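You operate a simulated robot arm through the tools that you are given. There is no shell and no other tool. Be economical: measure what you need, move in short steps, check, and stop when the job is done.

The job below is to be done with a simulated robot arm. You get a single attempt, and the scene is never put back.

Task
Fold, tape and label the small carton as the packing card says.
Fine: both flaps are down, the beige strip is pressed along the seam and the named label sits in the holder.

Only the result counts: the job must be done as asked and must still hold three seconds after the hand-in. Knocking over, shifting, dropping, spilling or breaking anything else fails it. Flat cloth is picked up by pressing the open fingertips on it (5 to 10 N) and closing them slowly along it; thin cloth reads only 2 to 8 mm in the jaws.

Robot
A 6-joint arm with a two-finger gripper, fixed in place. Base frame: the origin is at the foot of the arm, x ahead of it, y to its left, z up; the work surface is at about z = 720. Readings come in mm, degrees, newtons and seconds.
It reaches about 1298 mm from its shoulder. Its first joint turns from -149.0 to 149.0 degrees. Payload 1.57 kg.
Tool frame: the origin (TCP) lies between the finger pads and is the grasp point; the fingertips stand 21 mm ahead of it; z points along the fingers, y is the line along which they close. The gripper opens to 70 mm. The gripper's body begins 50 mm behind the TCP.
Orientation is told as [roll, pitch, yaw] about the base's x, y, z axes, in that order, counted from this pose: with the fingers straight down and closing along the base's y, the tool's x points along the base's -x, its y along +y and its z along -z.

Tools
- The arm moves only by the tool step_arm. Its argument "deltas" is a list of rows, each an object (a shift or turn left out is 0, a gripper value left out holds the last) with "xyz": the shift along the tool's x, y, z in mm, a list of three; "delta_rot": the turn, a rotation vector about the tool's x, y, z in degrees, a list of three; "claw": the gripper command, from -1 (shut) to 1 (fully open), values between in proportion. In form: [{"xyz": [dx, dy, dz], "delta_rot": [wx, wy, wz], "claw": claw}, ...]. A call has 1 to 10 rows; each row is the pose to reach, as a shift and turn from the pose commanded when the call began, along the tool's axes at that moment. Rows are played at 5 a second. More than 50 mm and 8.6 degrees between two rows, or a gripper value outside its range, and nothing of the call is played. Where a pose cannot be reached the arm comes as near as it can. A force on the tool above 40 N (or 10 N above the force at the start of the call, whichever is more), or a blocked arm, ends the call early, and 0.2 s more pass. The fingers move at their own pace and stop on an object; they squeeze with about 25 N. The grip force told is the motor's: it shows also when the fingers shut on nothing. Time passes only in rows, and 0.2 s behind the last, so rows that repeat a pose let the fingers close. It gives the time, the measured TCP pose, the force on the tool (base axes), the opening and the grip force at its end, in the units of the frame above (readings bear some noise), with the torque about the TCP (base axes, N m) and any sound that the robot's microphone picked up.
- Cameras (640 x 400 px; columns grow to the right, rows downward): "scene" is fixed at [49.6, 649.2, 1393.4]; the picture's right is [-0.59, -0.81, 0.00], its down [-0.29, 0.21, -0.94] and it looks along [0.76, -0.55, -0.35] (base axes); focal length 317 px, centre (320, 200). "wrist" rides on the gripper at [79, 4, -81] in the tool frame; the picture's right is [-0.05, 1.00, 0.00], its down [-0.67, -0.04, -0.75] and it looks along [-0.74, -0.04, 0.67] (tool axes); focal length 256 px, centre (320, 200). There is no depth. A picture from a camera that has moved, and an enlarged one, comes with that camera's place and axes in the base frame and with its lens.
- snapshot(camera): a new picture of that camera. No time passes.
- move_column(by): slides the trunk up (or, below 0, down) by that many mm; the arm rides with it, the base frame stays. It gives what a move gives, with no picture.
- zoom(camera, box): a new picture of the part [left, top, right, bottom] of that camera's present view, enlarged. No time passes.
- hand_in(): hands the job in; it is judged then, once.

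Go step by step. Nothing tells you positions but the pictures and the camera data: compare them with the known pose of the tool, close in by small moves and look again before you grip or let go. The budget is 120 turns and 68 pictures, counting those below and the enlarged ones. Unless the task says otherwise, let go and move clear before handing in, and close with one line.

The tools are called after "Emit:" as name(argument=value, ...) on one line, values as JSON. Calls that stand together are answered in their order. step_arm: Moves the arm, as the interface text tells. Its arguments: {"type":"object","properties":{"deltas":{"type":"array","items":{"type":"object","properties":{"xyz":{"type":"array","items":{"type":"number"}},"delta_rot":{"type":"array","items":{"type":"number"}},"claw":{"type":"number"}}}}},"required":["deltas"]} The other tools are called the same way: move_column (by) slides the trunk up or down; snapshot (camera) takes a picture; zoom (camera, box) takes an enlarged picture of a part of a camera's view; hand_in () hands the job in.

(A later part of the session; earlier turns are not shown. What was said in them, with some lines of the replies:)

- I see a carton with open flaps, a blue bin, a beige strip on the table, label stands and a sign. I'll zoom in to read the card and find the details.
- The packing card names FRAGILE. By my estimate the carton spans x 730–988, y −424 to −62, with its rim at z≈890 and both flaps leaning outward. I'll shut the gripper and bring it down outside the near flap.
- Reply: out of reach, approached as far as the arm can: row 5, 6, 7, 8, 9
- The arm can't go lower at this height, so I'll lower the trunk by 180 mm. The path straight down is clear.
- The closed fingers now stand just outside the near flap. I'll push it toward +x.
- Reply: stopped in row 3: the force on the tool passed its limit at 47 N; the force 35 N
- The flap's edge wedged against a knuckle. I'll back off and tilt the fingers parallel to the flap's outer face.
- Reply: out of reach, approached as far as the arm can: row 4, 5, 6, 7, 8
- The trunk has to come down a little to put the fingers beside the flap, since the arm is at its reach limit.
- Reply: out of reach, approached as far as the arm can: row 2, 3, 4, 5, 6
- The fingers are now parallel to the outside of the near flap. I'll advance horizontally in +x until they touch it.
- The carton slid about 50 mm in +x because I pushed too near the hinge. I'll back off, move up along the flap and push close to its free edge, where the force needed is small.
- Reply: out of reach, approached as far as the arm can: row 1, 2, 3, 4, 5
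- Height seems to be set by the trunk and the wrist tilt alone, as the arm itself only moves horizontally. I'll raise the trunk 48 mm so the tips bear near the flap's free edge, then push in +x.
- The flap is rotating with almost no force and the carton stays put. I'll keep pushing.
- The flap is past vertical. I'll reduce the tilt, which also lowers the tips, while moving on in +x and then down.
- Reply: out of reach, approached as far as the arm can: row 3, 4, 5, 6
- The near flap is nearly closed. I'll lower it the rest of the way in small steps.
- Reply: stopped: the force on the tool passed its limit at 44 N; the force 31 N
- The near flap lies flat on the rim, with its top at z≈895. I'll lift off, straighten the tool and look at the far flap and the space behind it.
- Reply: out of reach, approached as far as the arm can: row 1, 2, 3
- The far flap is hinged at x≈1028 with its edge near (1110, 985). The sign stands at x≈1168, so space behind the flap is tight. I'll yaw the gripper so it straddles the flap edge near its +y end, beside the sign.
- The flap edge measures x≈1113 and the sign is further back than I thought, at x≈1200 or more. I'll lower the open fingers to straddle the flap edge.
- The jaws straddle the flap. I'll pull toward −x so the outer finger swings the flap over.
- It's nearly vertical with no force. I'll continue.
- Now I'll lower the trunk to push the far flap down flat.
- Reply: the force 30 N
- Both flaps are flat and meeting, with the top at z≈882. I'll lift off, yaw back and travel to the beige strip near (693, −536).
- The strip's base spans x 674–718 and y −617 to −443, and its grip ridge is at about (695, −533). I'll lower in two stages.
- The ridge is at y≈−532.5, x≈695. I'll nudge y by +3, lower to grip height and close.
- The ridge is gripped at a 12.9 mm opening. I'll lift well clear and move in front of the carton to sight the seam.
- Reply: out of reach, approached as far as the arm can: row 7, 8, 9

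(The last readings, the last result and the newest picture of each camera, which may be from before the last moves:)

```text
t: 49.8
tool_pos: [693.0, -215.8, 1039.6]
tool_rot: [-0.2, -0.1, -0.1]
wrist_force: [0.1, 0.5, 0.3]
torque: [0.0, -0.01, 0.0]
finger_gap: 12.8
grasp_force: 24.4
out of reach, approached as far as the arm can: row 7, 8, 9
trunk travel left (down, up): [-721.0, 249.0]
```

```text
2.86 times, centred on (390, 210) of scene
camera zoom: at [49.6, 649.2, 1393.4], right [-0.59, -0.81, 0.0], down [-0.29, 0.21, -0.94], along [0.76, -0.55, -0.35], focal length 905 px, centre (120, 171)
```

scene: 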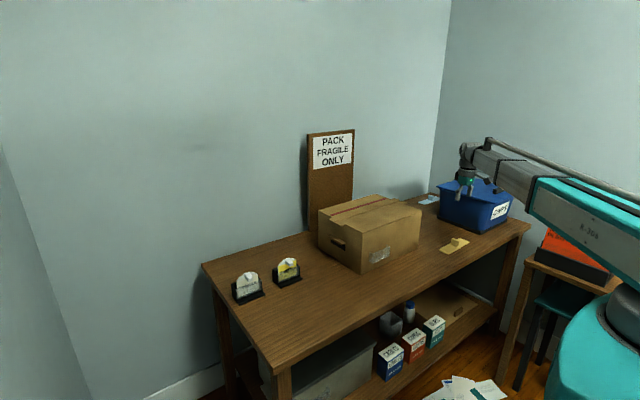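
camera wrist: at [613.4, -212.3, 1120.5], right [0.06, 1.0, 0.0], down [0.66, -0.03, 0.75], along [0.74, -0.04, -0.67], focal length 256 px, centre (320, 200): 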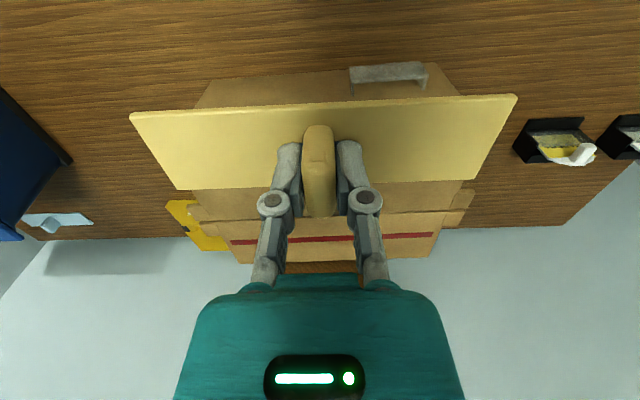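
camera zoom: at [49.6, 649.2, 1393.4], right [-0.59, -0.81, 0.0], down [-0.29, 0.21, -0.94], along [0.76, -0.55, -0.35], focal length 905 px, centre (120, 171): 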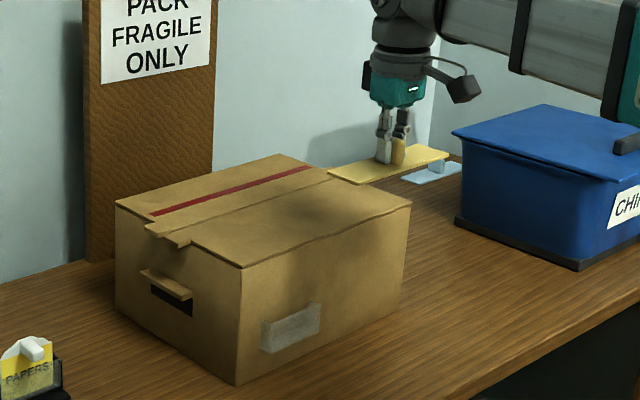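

Emit:
zoom(camera="wrist", box=[160, 150, 500, 290])

```text
1.88 times, centred on (330, 220) of wrist
camera zoom: at [613.4, -212.3, 1120.5], right [0.06, 1.0, 0.0], down [0.66, -0.03, 0.75], along [0.74, -0.04, -0.67], focal length 482 px, centre (301, 162)
```

zoom: 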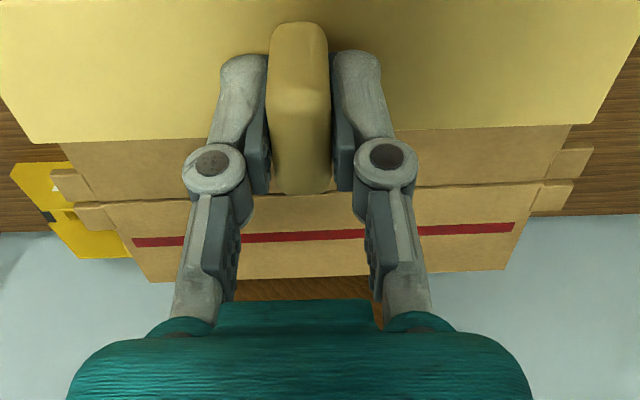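

I estimate the seam at x≈900, centre y≈−219, carton top z≈890. I'll carry the strip above it and hover low to check the alignment.

Emit:
step_arm(deltas=[{"xyz": [-35, 0, 0]}, {"xyz": [-70, -1, 0]}, {"xyz": [-105, -2, 0]}, {"xyz": [-140, -3, 0]}, {"xyz": [-175, -3, 0]}, {"xyz": [-206, -3, 0]}, {"xyz": [-206, -3, 0]}])

Emit:
move_column(by=-105)

Emit:
zoom(camera="scene", box=[310, 170, 438, 250])

Emit:
snapshot(camera="wrist")

```text
t: 51.4
tool_pos: [899.8, -221.7, 1039.9]
tool_rot: [-0.2, -0.1, -0.1]
wrist_force: [0.8, -0.3, -1.6]
torque: [0.03, -0.02, 0.0]
finger_gap: 12.9
grasp_force: 24.7
trunk travel left (down, up): [-721.0, 249.0]
```

```text
t: 52.8
tool_pos: [899.1, -221.2, 935.3]
tool_rot: [-0.2, -0.1, -0.1]
wrist_force: [0.3, 0.0, -0.7]
torque: [-0.02, 0.01, 0.0]
finger_gap: 13.1
grasp_force: 24.6
trunk travel left (down, up): [-616.0, 354.0]
```

```text
5.00 times, centred on (374, 210) of scene
camera zoom: at [49.6, 649.2, 1393.4], right [-0.59, -0.81, 0.0], down [-0.29, 0.21, -0.94], along [0.76, -0.55, -0.35], focal length 1584 px, centre (50, 150)
```

zoom: 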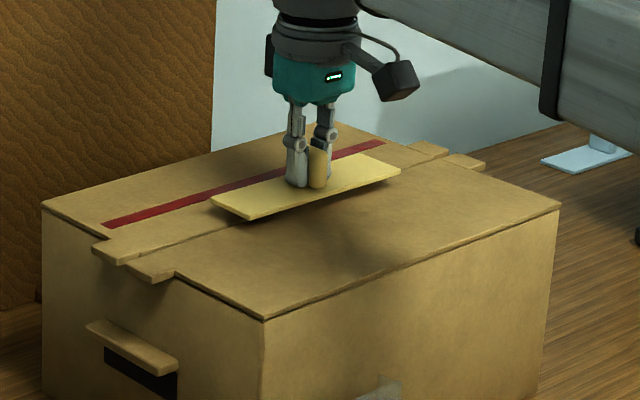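

```text
26 pictures are left
camera wrist: at [819.4, -217.7, 1015.4], right [0.06, 1.0, 0.0], down [0.66, -0.03, 0.75], along [0.75, -0.04, -0.67], focal length 256 px, centre (320, 200)
```

wrist: 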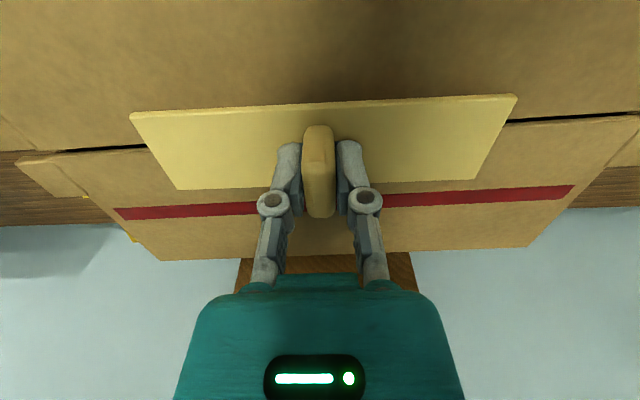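

The strip hovers along the seam, though height parallax leaves a few mm in doubt. I'll lower it closer and check again from both cameras.

Emit:
move_column(by=-12)

Emit:
zoom(camera="scene", box=[322, 195, 402, 245])

Emit:
snapshot(camera="wrist")

```text
t: 53.4
tool_pos: [898.8, -220.9, 923.9]
tool_rot: [-0.1, -0.1, -0.1]
wrist_force: [-1.1, 0.7, 0.6]
torque: [-0.02, -0.01, 0.02]
finger_gap: 13.0
grasp_force: 24.8
trunk travel left (down, up): [-604.0, 366.0]
```

```text
8.00 times, centred on (362, 220) of scene
camera zoom: at [49.6, 649.2, 1393.4], right [-0.59, -0.81, 0.0], down [-0.29, 0.21, -0.94], along [0.76, -0.55, -0.35], focal length 2535 px, centre (-16, 40)
```

zoom: 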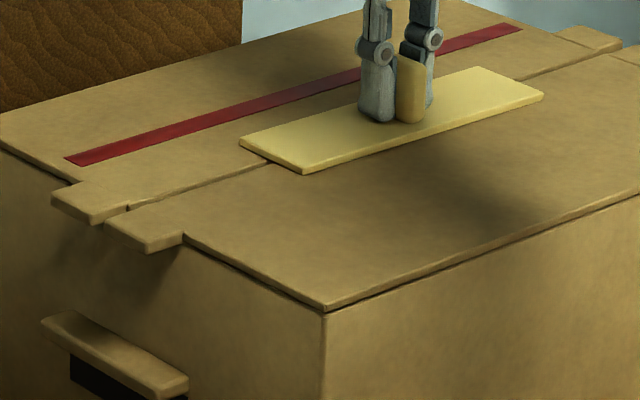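

```text
24 pictures are left
camera wrist: at [819.2, -217.6, 1003.5], right [0.06, 1.0, 0.0], down [0.67, -0.03, 0.75], along [0.74, -0.04, -0.67], focal length 256 px, centre (320, 200)
```

wrist: 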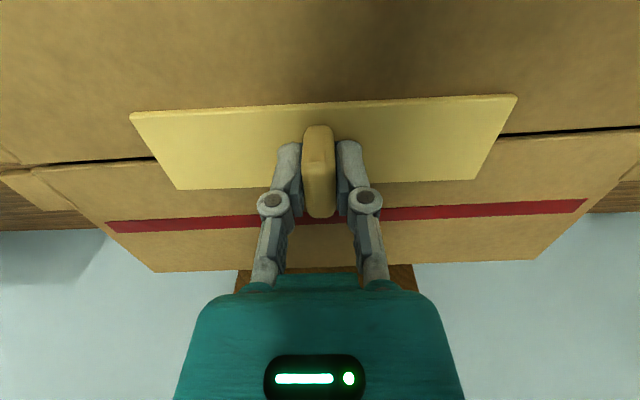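

The seam crosses close to the strip's mid-width at both ends. I'll shift +3 mm in x and lower until it makes contact and presses.

Emit:
step_arm(deltas=[{"xyz": [-3, 1, 0]}, {"xyz": [-3, 1, 0]}])

Emit:
move_column(by=-5)

Emit:
move_column(by=-4)

```text
t: 54.0
tool_pos: [903.0, -220.3, 922.9]
tool_rot: [-0.1, -0.1, -0.1]
wrist_force: [-0.8, 0.7, 0.3]
torque: [0.0, -0.01, -0.01]
finger_gap: 13.0
grasp_force: 25.1
trunk travel left (down, up): [-604.0, 366.0]
```

```text
t: 54.5
tool_pos: [902.3, -220.3, 920.2]
tool_rot: [-0.2, -0.3, -0.1]
wrist_force: [9.3, -2.6, 30.1]
torque: [-0.07, -0.18, 0.01]
finger_gap: 13.1
grasp_force: 25.0
trunk travel left (down, up): [-599.0, 371.0]
```

```text
t: 54.9
tool_pos: [902.0, -220.7, 920.0]
tool_rot: [-0.3, -0.4, -0.1]
wrist_force: [1.7, -0.1, 32.8]
torque: [-0.01, 0.05, 0.0]
finger_gap: 13.3
grasp_force: 25.3
trunk travel left (down, up): [-598.0, 372.0]
stopped: the force on the tool passed its limit at 47 N (the readings are from after the stop); the commanded pose is now the measured one
```

The strip is pressed at about 30 N with the surface at z≈893. I'll hold briefly, release and lift.

Emit:
step_arm(deltas=[{"claw": -1}, {"claw": -1}, {"claw": 0.2}, {"claw": 1}, {"claw": 1}])

Emit:
move_column(by=130)

Emit:
zoom(camera="scene", box=[310, 180, 438, 260])

Emit:
snapshot(camera="wrist")

```text
t: 56.1
tool_pos: [903.5, -221.6, 915.8]
tool_rot: [-0.3, -0.3, -0.1]
wrist_force: [0.2, -1.4, -0.4]
torque: [0.0, 0.0, 0.0]
finger_gap: 69.8
grasp_force: 0.0
trunk travel left (down, up): [-598.0, 372.0]
```

```text
t: 57.7
tool_pos: [902.9, -221.1, 1046.4]
tool_rot: [-0.3, -0.3, -0.2]
wrist_force: [-0.1, 0.8, 0.4]
torque: [-0.02, 0.0, -0.01]
finger_gap: 69.9
grasp_force: 0.1
trunk travel left (down, up): [-728.0, 242.0]
```

```text
5.00 times, centred on (374, 220) of scene
camera zoom: at [49.6, 649.2, 1393.4], right [-0.59, -0.81, 0.0], down [-0.29, 0.21, -0.94], along [0.76, -0.55, -0.35], focal length 1584 px, centre (50, 100)
```

zoom: 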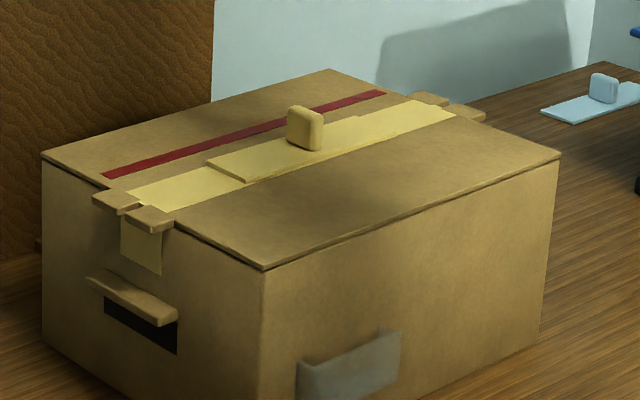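

```text
22 pictures are left
camera wrist: at [823.3, -216.9, 1127.2], right [0.06, 1.0, 0.0], down [0.66, -0.03, 0.75], along [0.75, -0.04, -0.66], focal length 256 px, centre (320, 200)
```

wrist: 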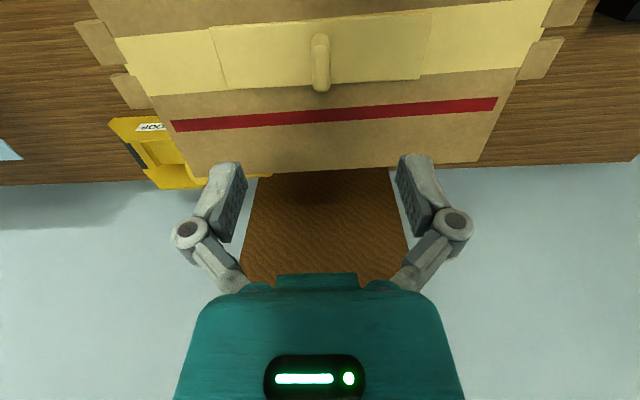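

The tape now runs along the whole seam. Next I'll travel to the FRAGILE label stand near (905, 320).

Emit:
step_arm(deltas=[{"xyz": [0, 48, 0]}, {"xyz": [0, 96, 0]}, {"xyz": [0, 144, 0]}, {"xyz": [0, 192, 0]}, {"xyz": [0, 240, 0]}, {"xyz": [0, 288, 0]}, {"xyz": [0, 336, 0]}, {"xyz": [0, 384, 0]}, {"xyz": [0, 432, 0]}, {"xyz": [0, 480, 0]}])

Emit:
step_arm(deltas=[{"xyz": [0, 33, 0]}, {"xyz": [0, 66, 0]}, {"xyz": [0, 66, 0]}])

Emit:
move_column(by=-100)

Emit:
snapshot(camera="wrist")

Emit:
zoom(camera="scene", box=[190, 220, 318, 310])

```text
t: 59.9
tool_pos: [904.1, 264.2, 1047.6]
tool_rot: [-0.1, -0.2, 0.0]
wrist_force: [-0.4, -0.5, 0.2]
torque: [0.0, -0.02, 0.0]
finger_gap: 69.6
grasp_force: 0.1
trunk travel left (down, up): [-728.0, 242.0]
```

```text
t: 60.7
tool_pos: [903.4, 326.1, 1047.8]
tool_rot: [-0.2, -0.3, 0.0]
wrist_force: [0.4, -0.7, -0.1]
torque: [-0.02, -0.01, 0.0]
finger_gap: 70.2
grasp_force: 0.0
out of reach, approached as far as the arm can: row 2, 3
trunk travel left (down, up): [-728.0, 242.0]
```

```text
t: 62.0
tool_pos: [904.5, 327.1, 945.9]
tool_rot: [-0.1, -0.3, -0.1]
wrist_force: [0.0, 0.5, 0.6]
torque: [-0.03, -0.02, -0.03]
finger_gap: 69.8
grasp_force: 0.0
trunk travel left (down, up): [-628.0, 342.0]
```

```text
21 pictures are left
camera wrist: at [824.0, 331.2, 1027.3], right [0.06, 1.0, 0.0], down [0.66, -0.03, 0.75], along [0.75, -0.04, -0.66], focal length 256 px, centre (320, 200)
```

wrist: 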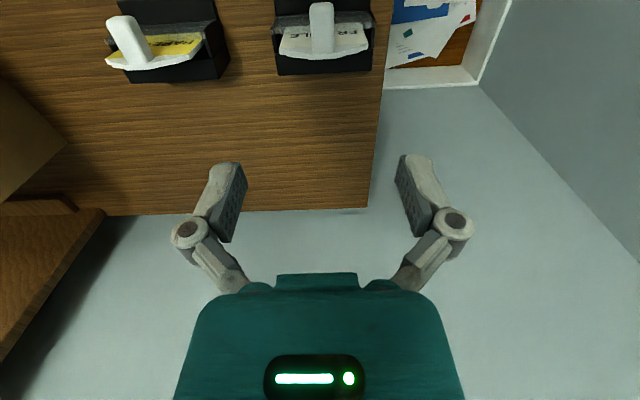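

```text
4.44 times, centred on (254, 265) of scene
camera zoom: at [49.6, 649.2, 1393.4], right [-0.59, -0.81, 0.0], down [-0.29, 0.21, -0.94], along [0.76, -0.55, -0.35], focal length 1408 px, centre (613, -89)
```

zoom: 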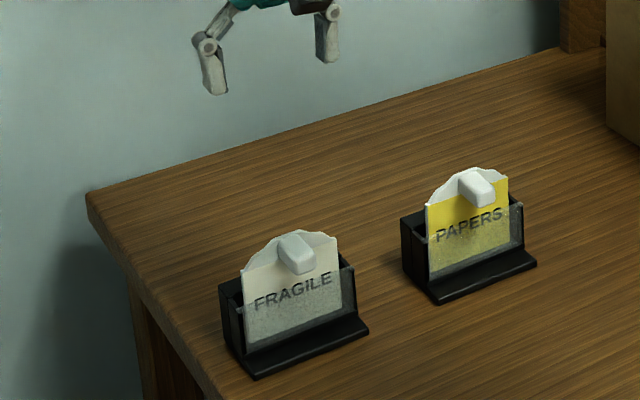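

The FRAGILE label's knob points toward −x, centred around (878, 328, 805). I'll move over it, lower partway and recheck.

Emit:
step_arm(deltas=[{"xyz": [14, 0.5, 0]}, {"xyz": [28, 1, 0]}, {"xyz": [28, 1, 0]}])

Emit:
move_column(by=-85)

Emit:
snapshot(camera="wrist")

Emit:
zoom(camera="scene", box=[210, 240, 306, 300])

```text
t: 62.8
tool_pos: [875.9, 329.0, 946.4]
tool_rot: [-0.2, -0.4, -0.1]
wrist_force: [0.9, 0.1, 0.3]
torque: [0.0, 0.0, 0.01]
finger_gap: 69.9
grasp_force: 0.1
trunk travel left (down, up): [-628.0, 342.0]
```

```text
t: 64.0
tool_pos: [875.9, 327.6, 862.3]
tool_rot: [-0.1, -0.2, -0.1]
wrist_force: [0.9, -0.2, -0.3]
torque: [0.02, 0.03, 0.06]
finger_gap: 70.1
grasp_force: 0.0
trunk travel left (down, up): [-543.0, 427.0]
```

```text
19 pictures are left
camera wrist: at [796.1, 332.1, 942.3], right [0.06, 1.0, 0.0], down [0.66, -0.03, 0.75], along [0.75, -0.04, -0.66], focal length 256 px, centre (320, 200)
```

wrist: 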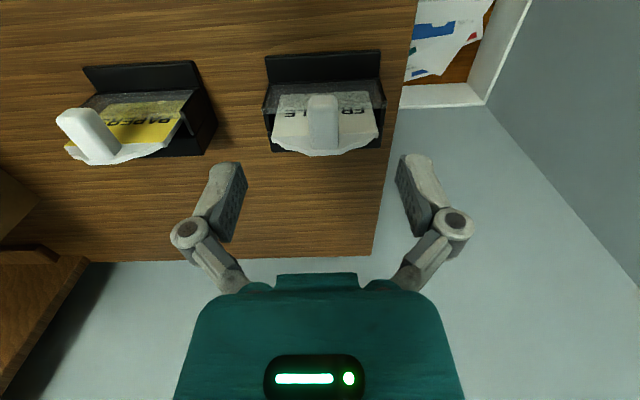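

```text
6.67 times, centred on (258, 270) of scene
camera zoom: at [49.6, 649.2, 1393.4], right [-0.59, -0.81, 0.0], down [-0.29, 0.21, -0.94], along [0.76, -0.55, -0.35], focal length 2112 px, centre (733, -267)
```

zoom: 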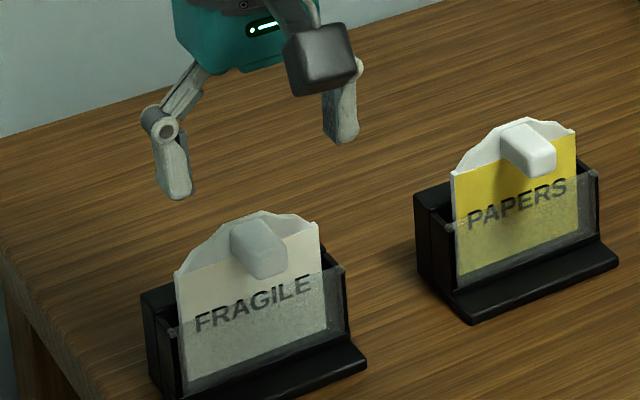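

The knob is centred at y≈329 and x 864–894, so I'm well placed. I'll lower to z≈808 and close.

Emit:
step_arm(deltas=[{"xyz": [0, 1.2, 0]}, {"xyz": [0, 1.2, 0]}])

Emit:
move_column(by=-54)

Emit:
step_arm(deltas=[{"claw": 0.4}, {"claw": -0.1}, {"claw": -0.6}, {"claw": -1}, {"claw": -1}, {"claw": -1}])

Emit:
snapshot(camera="wrist")

Emit:
zoom(camera="scene", box=[210, 240, 306, 300])

```text
t: 64.6
tool_pos: [876.5, 329.3, 863.0]
tool_rot: [-0.2, -0.5, -0.1]
wrist_force: [0.1, -0.6, 0.3]
torque: [0.03, 0.0, -0.04]
finger_gap: 70.1
grasp_force: 0.0
trunk travel left (down, up): [-543.0, 427.0]
```

```text
t: 65.5
tool_pos: [875.2, 329.2, 808.1]
tool_rot: [-0.2, -0.3, -0.1]
wrist_force: [0.5, 0.0, -0.4]
torque: [-0.02, -0.03, 0.02]
finger_gap: 70.1
grasp_force: 0.0
trunk travel left (down, up): [-489.0, 481.0]
```

```text
t: 67.0
tool_pos: [875.1, 328.7, 808.2]
tool_rot: [-0.2, -0.3, -0.2]
wrist_force: [0.2, -0.4, 0.5]
torque: [0.04, -0.02, -0.01]
finger_gap: 16.7
grasp_force: 24.9
trunk travel left (down, up): [-489.0, 481.0]
```

```text
17 pictures are left
camera wrist: at [796.0, 333.1, 888.3], right [0.06, 1.0, 0.0], down [0.66, -0.03, 0.75], along [0.75, -0.04, -0.66], focal length 256 px, centre (320, 200)
```

wrist: 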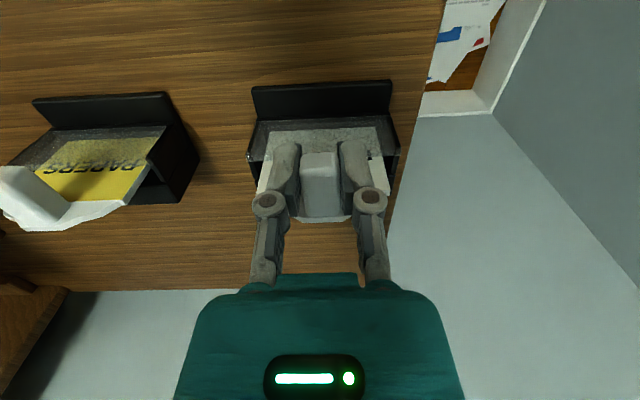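

```text
6.67 times, centred on (258, 270) of scene
camera zoom: at [49.6, 649.2, 1393.4], right [-0.59, -0.81, 0.0], down [-0.29, 0.21, -0.94], along [0.76, -0.55, -0.35], focal length 2112 px, centre (733, -267)
```

zoom: 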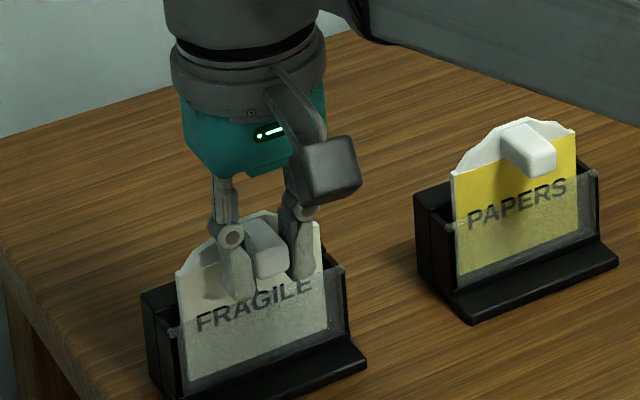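

The knob is gripped at a 16.7 mm opening. I'll lift straight up and check the label came out cleanly.

Emit:
move_column(by=15)

Emit:
move_column(by=175)

Emit:
zoom(camera="scene", box=[200, 175, 340, 305])

```text
t: 67.6
tool_pos: [876.7, 329.0, 822.2]
tool_rot: [-0.2, -0.3, -0.1]
wrist_force: [0.9, 0.1, -0.8]
torque: [-0.01, 0.01, -0.01]
finger_gap: 16.7
grasp_force: 25.0
trunk travel left (down, up): [-504.0, 466.0]
```

```text
t: 69.5
tool_pos: [876.3, 328.6, 998.2]
tool_rot: [-0.2, -0.3, -0.1]
wrist_force: [0.2, -0.5, 0.0]
torque: [-0.01, 0.02, -0.01]
finger_gap: 16.8
grasp_force: 25.2
trunk travel left (down, up): [-679.0, 291.0]
```

```text
3.08 times, centred on (270, 240) of scene
camera zoom: at [49.6, 649.2, 1393.4], right [-0.59, -0.81, 0.0], down [-0.29, 0.21, -0.94], along [0.76, -0.55, -0.35], focal length 975 px, centre (474, 77)
```

zoom: 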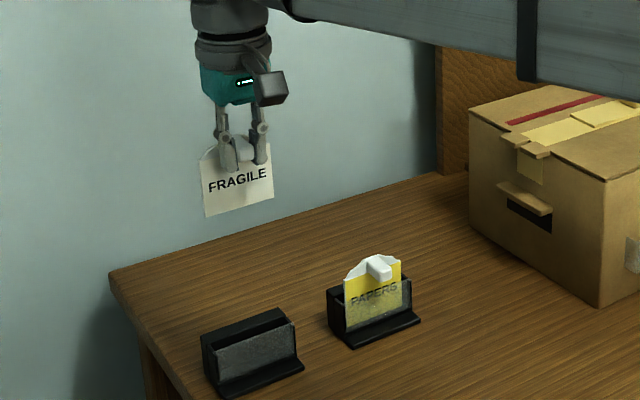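

The label hangs straight, with its bottom edge 74 mm below the TCP and 74 mm width centred on the fingers. I'll carry it to just in front of the carton, above the pocket.

Emit:
step_arm(deltas=[{"xyz": [15, -45, 0]}, {"xyz": [30, -90, 0]}, {"xyz": [45, -135, 0]}, {"xyz": [60, -180, 0]}, {"xyz": [75, -225, 0]}, {"xyz": [90, -270, 0]}, {"xyz": [105, -315, 0]}, {"xyz": [120, -360, 0]}, {"xyz": [135, -405, 0]}, {"xyz": [146, -450, 0]}])

Emit:
step_arm(deltas=[{"xyz": [0, -9, 0]}, {"xyz": [0, -9, 0]}])

Emit:
move_column(by=-70)

Emit:
snapshot(camera="wrist")

Emit:
zoom(camera="scene", box=[330, 195, 442, 265])

```text
t: 71.7
tool_pos: [730.5, -121.9, 996.8]
tool_rot: [-0.1, -0.4, -0.2]
wrist_force: [-0.6, -0.6, -0.9]
torque: [-0.03, -0.01, 0.02]
finger_gap: 17.1
grasp_force: 24.4
trunk travel left (down, up): [-679.0, 291.0]
```

```text
t: 72.3
tool_pos: [729.5, -131.1, 997.9]
tool_rot: [-0.2, -0.4, -0.1]
wrist_force: [-0.7, 0.0, 0.0]
torque: [-0.01, -0.01, 0.04]
finger_gap: 17.0
grasp_force: 25.0
trunk travel left (down, up): [-679.0, 291.0]
```

```text
t: 73.4
tool_pos: [729.6, -130.7, 927.7]
tool_rot: [-0.3, -0.2, -0.2]
wrist_force: [-0.5, -0.7, -0.3]
torque: [0.03, -0.01, 0.0]
finger_gap: 16.7
grasp_force: 24.9
trunk travel left (down, up): [-609.0, 361.0]
```

```text
14 pictures are left
camera wrist: at [650.5, -126.8, 1008.3], right [0.06, 1.0, 0.0], down [0.66, -0.03, 0.75], along [0.75, -0.04, -0.66], focal length 256 px, centre (320, 200)
```

wrist: 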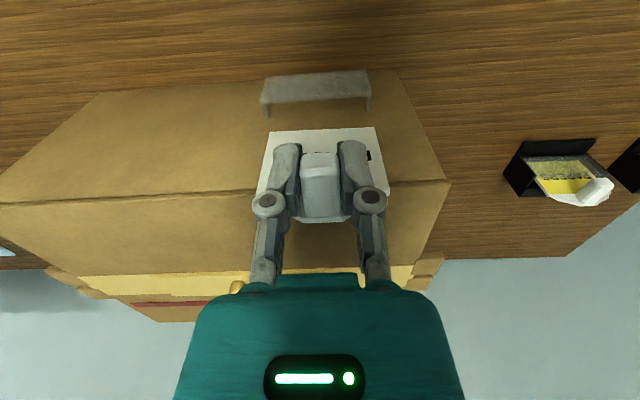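

```text
5.71 times, centred on (386, 230) of scene
camera zoom: at [49.6, 649.2, 1393.4], right [-0.59, -0.81, 0.0], down [-0.29, 0.21, -0.94], along [0.76, -0.55, -0.35], focal length 1811 px, centre (-57, 29)
```

zoom: 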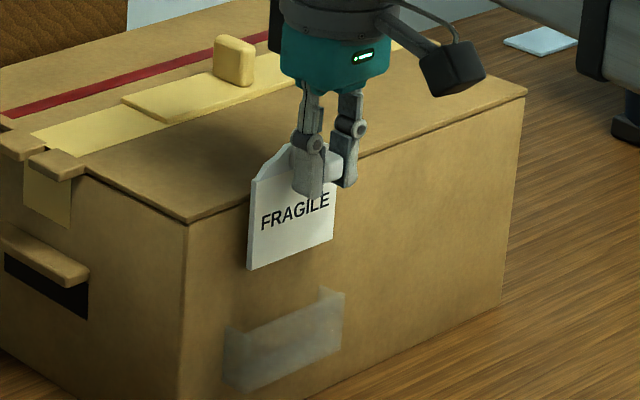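

The card plane is at TCP+20 mm in x. I put the carton face at x≈769, the pocket panel at x≈755 and the pocket centre at y≈−135. I'll shift to line up and lower to just above the pocket.

Emit:
step_arm(deltas=[{"xyz": [-5, -2, 0]}, {"xyz": [-10, -4.5, 0]}, {"xyz": [-10, -4.5, 0]}])

Emit:
move_column(by=-30)

Emit:
zoom(camera="wrist", box=[230, 60, 410, 180])

Emit:
zoom(camera="scene", box=[352, 220, 416, 260])

```text
t: 74.2
tool_pos: [740.4, -136.0, 927.8]
tool_rot: [-0.2, -0.2, -0.1]
wrist_force: [-0.6, 0.4, 0.0]
torque: [-0.05, 0.04, -0.03]
finger_gap: 16.5
grasp_force: 24.3
trunk travel left (down, up): [-609.0, 361.0]
```

```text
t: 75.0
tool_pos: [741.3, -135.4, 896.7]
tool_rot: [-0.2, -0.3, -0.1]
wrist_force: [-0.2, -0.1, 0.6]
torque: [0.02, 0.03, -0.02]
finger_gap: 17.1
grasp_force: 25.3
trunk travel left (down, up): [-579.0, 391.0]
```

```text
3.33 times, centred on (320, 120) of wrist
camera zoom: at [660.7, -131.1, 978.3], right [0.06, 1.0, 0.0], down [0.66, -0.03, 0.75], along [0.75, -0.04, -0.66], focal length 853 px, centre (320, 467)
```

zoom: 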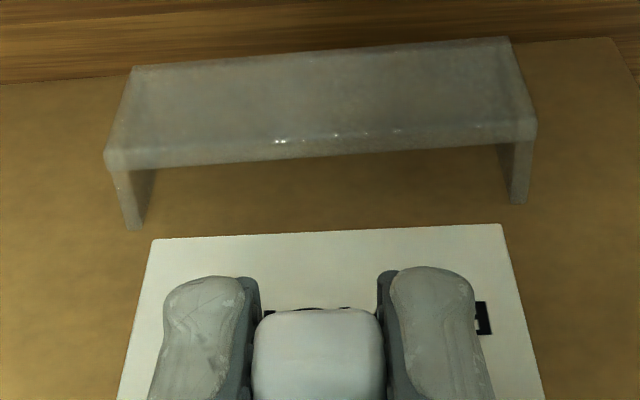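

```text
10.00 times, centred on (384, 240) of scene
camera zoom: at [49.6, 649.2, 1393.4], right [-0.59, -0.81, 0.0], down [-0.29, 0.21, -0.94], along [0.76, -0.55, -0.35], focal length 3168 px, centre (-320, -200)
```

zoom: 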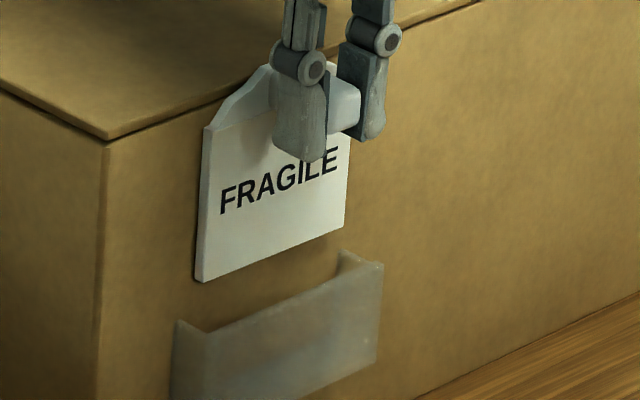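

Comparing both views, the pocket's top edge is at z≈811. Its slot is centred near x≈754.5, while the card is at about 761. I'll shift −6 mm in x and −1 mm in y with a 1° yaw, lower slightly and check again.

Emit:
step_arm(deltas=[{"xyz": [3, -0.5, 0], "delta_rot": [0, 0, -0.6]}, {"xyz": [6, -1, 0], "delta_rot": [0, 0, -1.2]}, {"xyz": [6, -1, 0], "delta_rot": [0, 0, -1.2]}])

Emit:
move_column(by=-8)

Emit:
zoom(camera="wrist", box=[230, 60, 410, 180])

Emit:
zoom(camera="scene", box=[352, 225, 416, 265])

```text
t: 75.8
tool_pos: [734.5, -135.4, 898.2]
tool_rot: [-0.2, -0.3, 1.1]
wrist_force: [0.3, 0.4, -0.1]
torque: [0.03, 0.02, -0.01]
finger_gap: 16.7
grasp_force: 24.9
trunk travel left (down, up): [-579.0, 391.0]
```

```text
t: 76.3
tool_pos: [734.0, -134.7, 890.3]
tool_rot: [-0.1, -0.3, 1.1]
wrist_force: [-0.6, -0.8, -1.8]
torque: [0.01, 0.04, 0.02]
finger_gap: 16.6
grasp_force: 25.0
trunk travel left (down, up): [-571.0, 399.0]
```

```text
3.33 times, centred on (320, 120) of wrist
camera zoom: at [654.3, -133.1, 970.3], right [0.03, 1.0, 0.0], down [0.66, -0.02, 0.75], along [0.75, -0.03, -0.66], focal length 853 px, centre (320, 467)
```

zoom: 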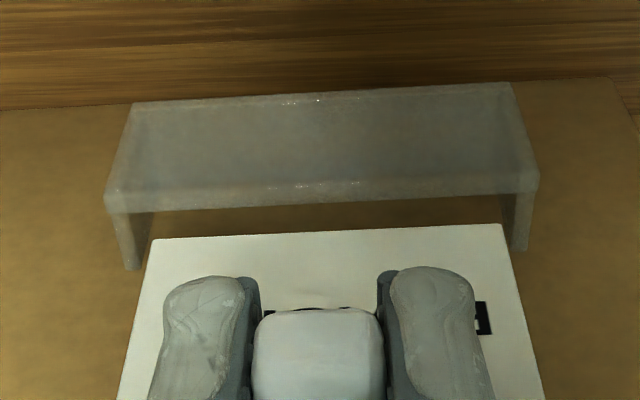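

```text
10.00 times, centred on (384, 245) of scene
camera zoom: at [49.6, 649.2, 1393.4], right [-0.59, -0.81, 0.0], down [-0.29, 0.21, -0.94], along [0.76, -0.55, -0.35], focal length 3168 px, centre (-320, -250)
```

zoom: 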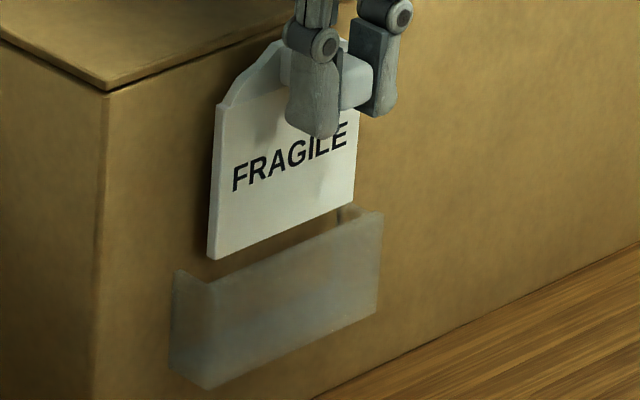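

The card is now centred over the slot in both views, about 5 mm above it. I'll nudge +1 mm in x and lower it in.

Emit:
step_arm(deltas=[{"xyz": [-1, 0, 0]}, {"xyz": [-1, 0, 0]}])

Emit:
move_column(by=-12)

Emit:
zoom(camera="scene", box=[352, 225, 416, 265])

```text
t: 76.9
tool_pos: [735.6, -135.5, 890.7]
tool_rot: [-0.2, -0.3, 1.1]
wrist_force: [-0.2, -0.1, -1.3]
torque: [0.01, 0.01, -0.01]
finger_gap: 16.5
grasp_force: 25.1
trunk travel left (down, up): [-571.0, 399.0]
```

```text
t: 77.5
tool_pos: [735.5, -136.3, 879.0]
tool_rot: [-0.2, -0.4, 1.1]
wrist_force: [0.5, -0.4, -1.0]
torque: [-0.02, -0.01, 0.01]
finger_gap: 16.9
grasp_force: 25.2
trunk travel left (down, up): [-559.0, 411.0]
```

```text
10.00 times, centred on (384, 245) of scene
camera zoom: at [49.6, 649.2, 1393.4], right [-0.59, -0.81, 0.0], down [-0.29, 0.21, -0.94], along [0.76, -0.55, -0.35], focal length 3168 px, centre (-320, -250)
```

zoom: 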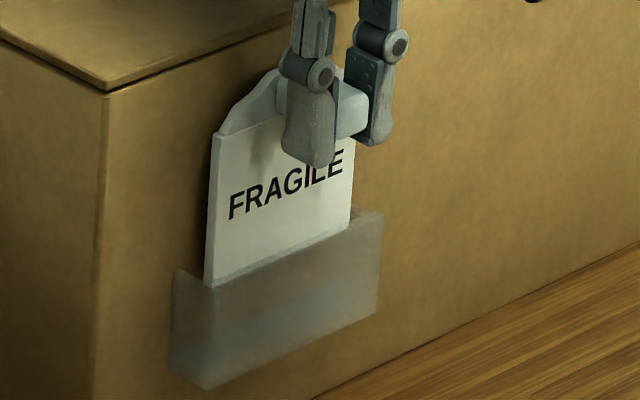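

The card's bottom edge is behind the clear panel with no contact force. I'll lower further until it seats.

Emit:
move_column(by=-22)

Emit:
move_column(by=-8)

Emit:
zoom(camera="scene", box=[352, 225, 416, 265])

```text
t: 78.2
tool_pos: [736.5, -136.1, 854.1]
tool_rot: [-0.2, -0.3, 1.0]
wrist_force: [-0.5, -0.2, -0.4]
torque: [-0.03, 0.02, 0.03]
finger_gap: 16.6
grasp_force: 25.0
trunk travel left (down, up): [-537.0, 433.0]
```

```text
t: 78.8
tool_pos: [735.5, -135.6, 848.5]
tool_rot: [-0.2, -0.3, 1.1]
wrist_force: [-0.9, -0.4, -0.7]
torque: [-0.05, -0.02, 0.01]
finger_gap: 16.8
grasp_force: 25.0
trunk travel left (down, up): [-529.0, 441.0]
```

```text
10.00 times, centred on (384, 245) of scene
camera zoom: at [49.6, 649.2, 1393.4], right [-0.59, -0.81, 0.0], down [-0.29, 0.21, -0.94], along [0.76, -0.55, -0.35], focal length 3168 px, centre (-320, -250)
```

zoom: 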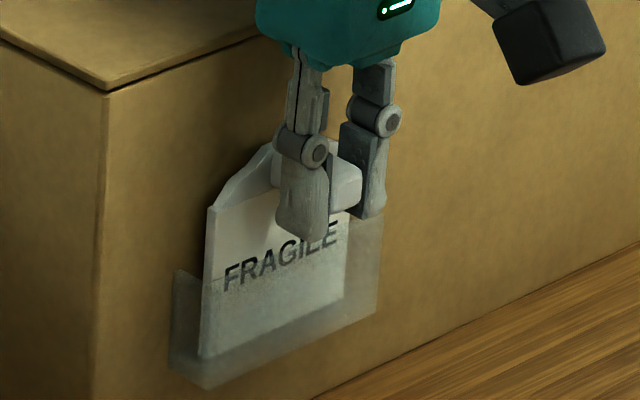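

Emit:
move_column(by=-5)

Emit:
move_column(by=-3)

Emit:
move_column(by=-2)

```text
t: 79.3
tool_pos: [733.7, -136.6, 844.2]
tool_rot: [-0.1, -0.3, 1.1]
wrist_force: [-4.6, -2.9, 20.7]
torque: [0.0, -0.12, -0.03]
finger_gap: 16.7
grasp_force: 24.8
trunk travel left (down, up): [-524.0, 446.0]
```

```text
t: 79.8
tool_pos: [732.8, -135.8, 840.7]
tool_rot: [-0.2, -0.3, 1.1]
wrist_force: [-8.7, -2.6, 22.1]
torque: [0.02, 0.13, -0.02]
finger_gap: 16.5
grasp_force: 25.4
trunk travel left (down, up): [-521.0, 449.0]
```

```text
t: 80.4
tool_pos: [732.9, -135.7, 839.3]
tool_rot: [-0.2, -0.4, 1.1]
wrist_force: [-8.7, -1.3, 22.7]
torque: [0.04, 0.06, -0.05]
finger_gap: 16.7
grasp_force: 25.0
trunk travel left (down, up): [-519.0, 451.0]
```

The card is seated on the pocket floor with a contact force of about 22 N. I'll release, then rise straight up and look.

Emit:
step_arm(deltas=[{"claw": -0.5}, {"claw": 0}, {"claw": 0.5}, {"claw": 0.5}, {"claw": 0.5}])

Emit:
zoom(camera="scene", box=[340, 215, 420, 265])

```text
t: 81.6
tool_pos: [735.0, -134.3, 837.8]
tool_rot: [-0.2, -0.3, 1.1]
wrist_force: [-0.7, 0.8, 0.1]
torque: [-0.02, -0.01, 0.04]
finger_gap: 52.5
grasp_force: 0.0
trunk travel left (down, up): [-519.0, 451.0]
```

```text
8.00 times, centred on (380, 240) of scene
camera zoom: at [49.6, 649.2, 1393.4], right [-0.59, -0.81, 0.0], down [-0.29, 0.21, -0.94], along [0.76, -0.55, -0.35], focal length 2535 px, centre (-160, -120)
```

zoom: 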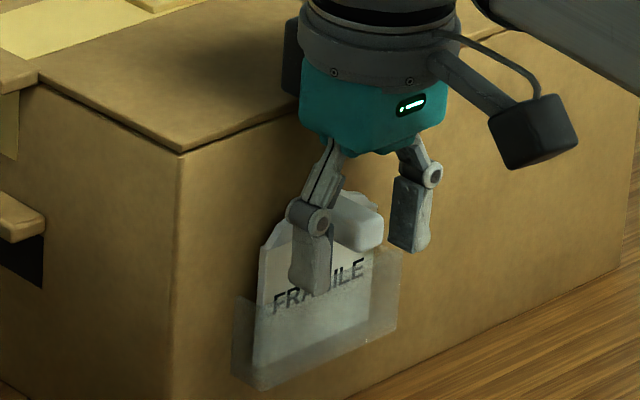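

The label stays in the pocket. I'll rise clear and back away.

Emit:
move_column(by=200)

Emit:
step_arm(deltas=[{"xyz": [20, 0, 0]}, {"xyz": [40, 0, 0]}, {"xyz": [50, 0, 0]}])

Emit:
zoom(camera="scene", box=[315, 180, 443, 270])

Emit:
snapshot(camera="scene")

```text
t: 83.7
tool_pos: [735.5, -136.5, 1037.6]
tool_rot: [-0.1, -0.3, 1.1]
wrist_force: [0.2, -0.7, 0.0]
torque: [0.02, -0.01, 0.0]
finger_gap: 52.4
grasp_force: 0.0
trunk travel left (down, up): [-719.0, 251.0]
```

```text
t: 84.5
tool_pos: [684.2, -136.6, 1037.2]
tool_rot: [-0.2, -0.4, 1.1]
wrist_force: [-0.1, 0.0, 0.0]
torque: [0.0, -0.02, 0.01]
finger_gap: 52.5
grasp_force: 0.0
trunk travel left (down, up): [-719.0, 251.0]
```

```text
4.44 times, centred on (379, 225) of scene
camera zoom: at [49.6, 649.2, 1393.4], right [-0.59, -0.81, 0.0], down [-0.29, 0.21, -0.94], along [0.76, -0.55, -0.35], focal length 1408 px, centre (58, 89)
```

zoom: 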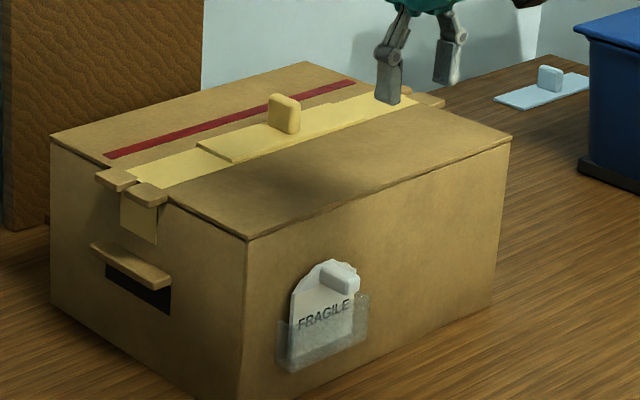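

```text
4 pictures are left
```

scene: 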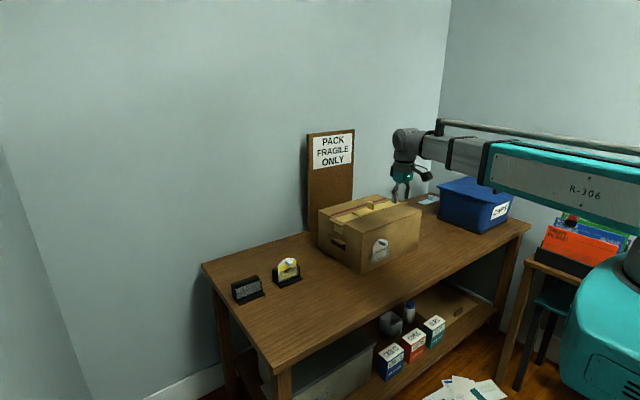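

Both flaps are down, the strip is along the seam, the FRAGILE label is in the pocket and the arm is clear. Nothing else looks disturbed, so I'm handing in.

Emit:
hand_in()

```text
The job is handed in.
```

I folded the carton's flaps down, pressed the beige strip along the seam, put the FRAGILE label in its holder and handed the job in; my first push slid the carton about 40 mm back and I left it there.
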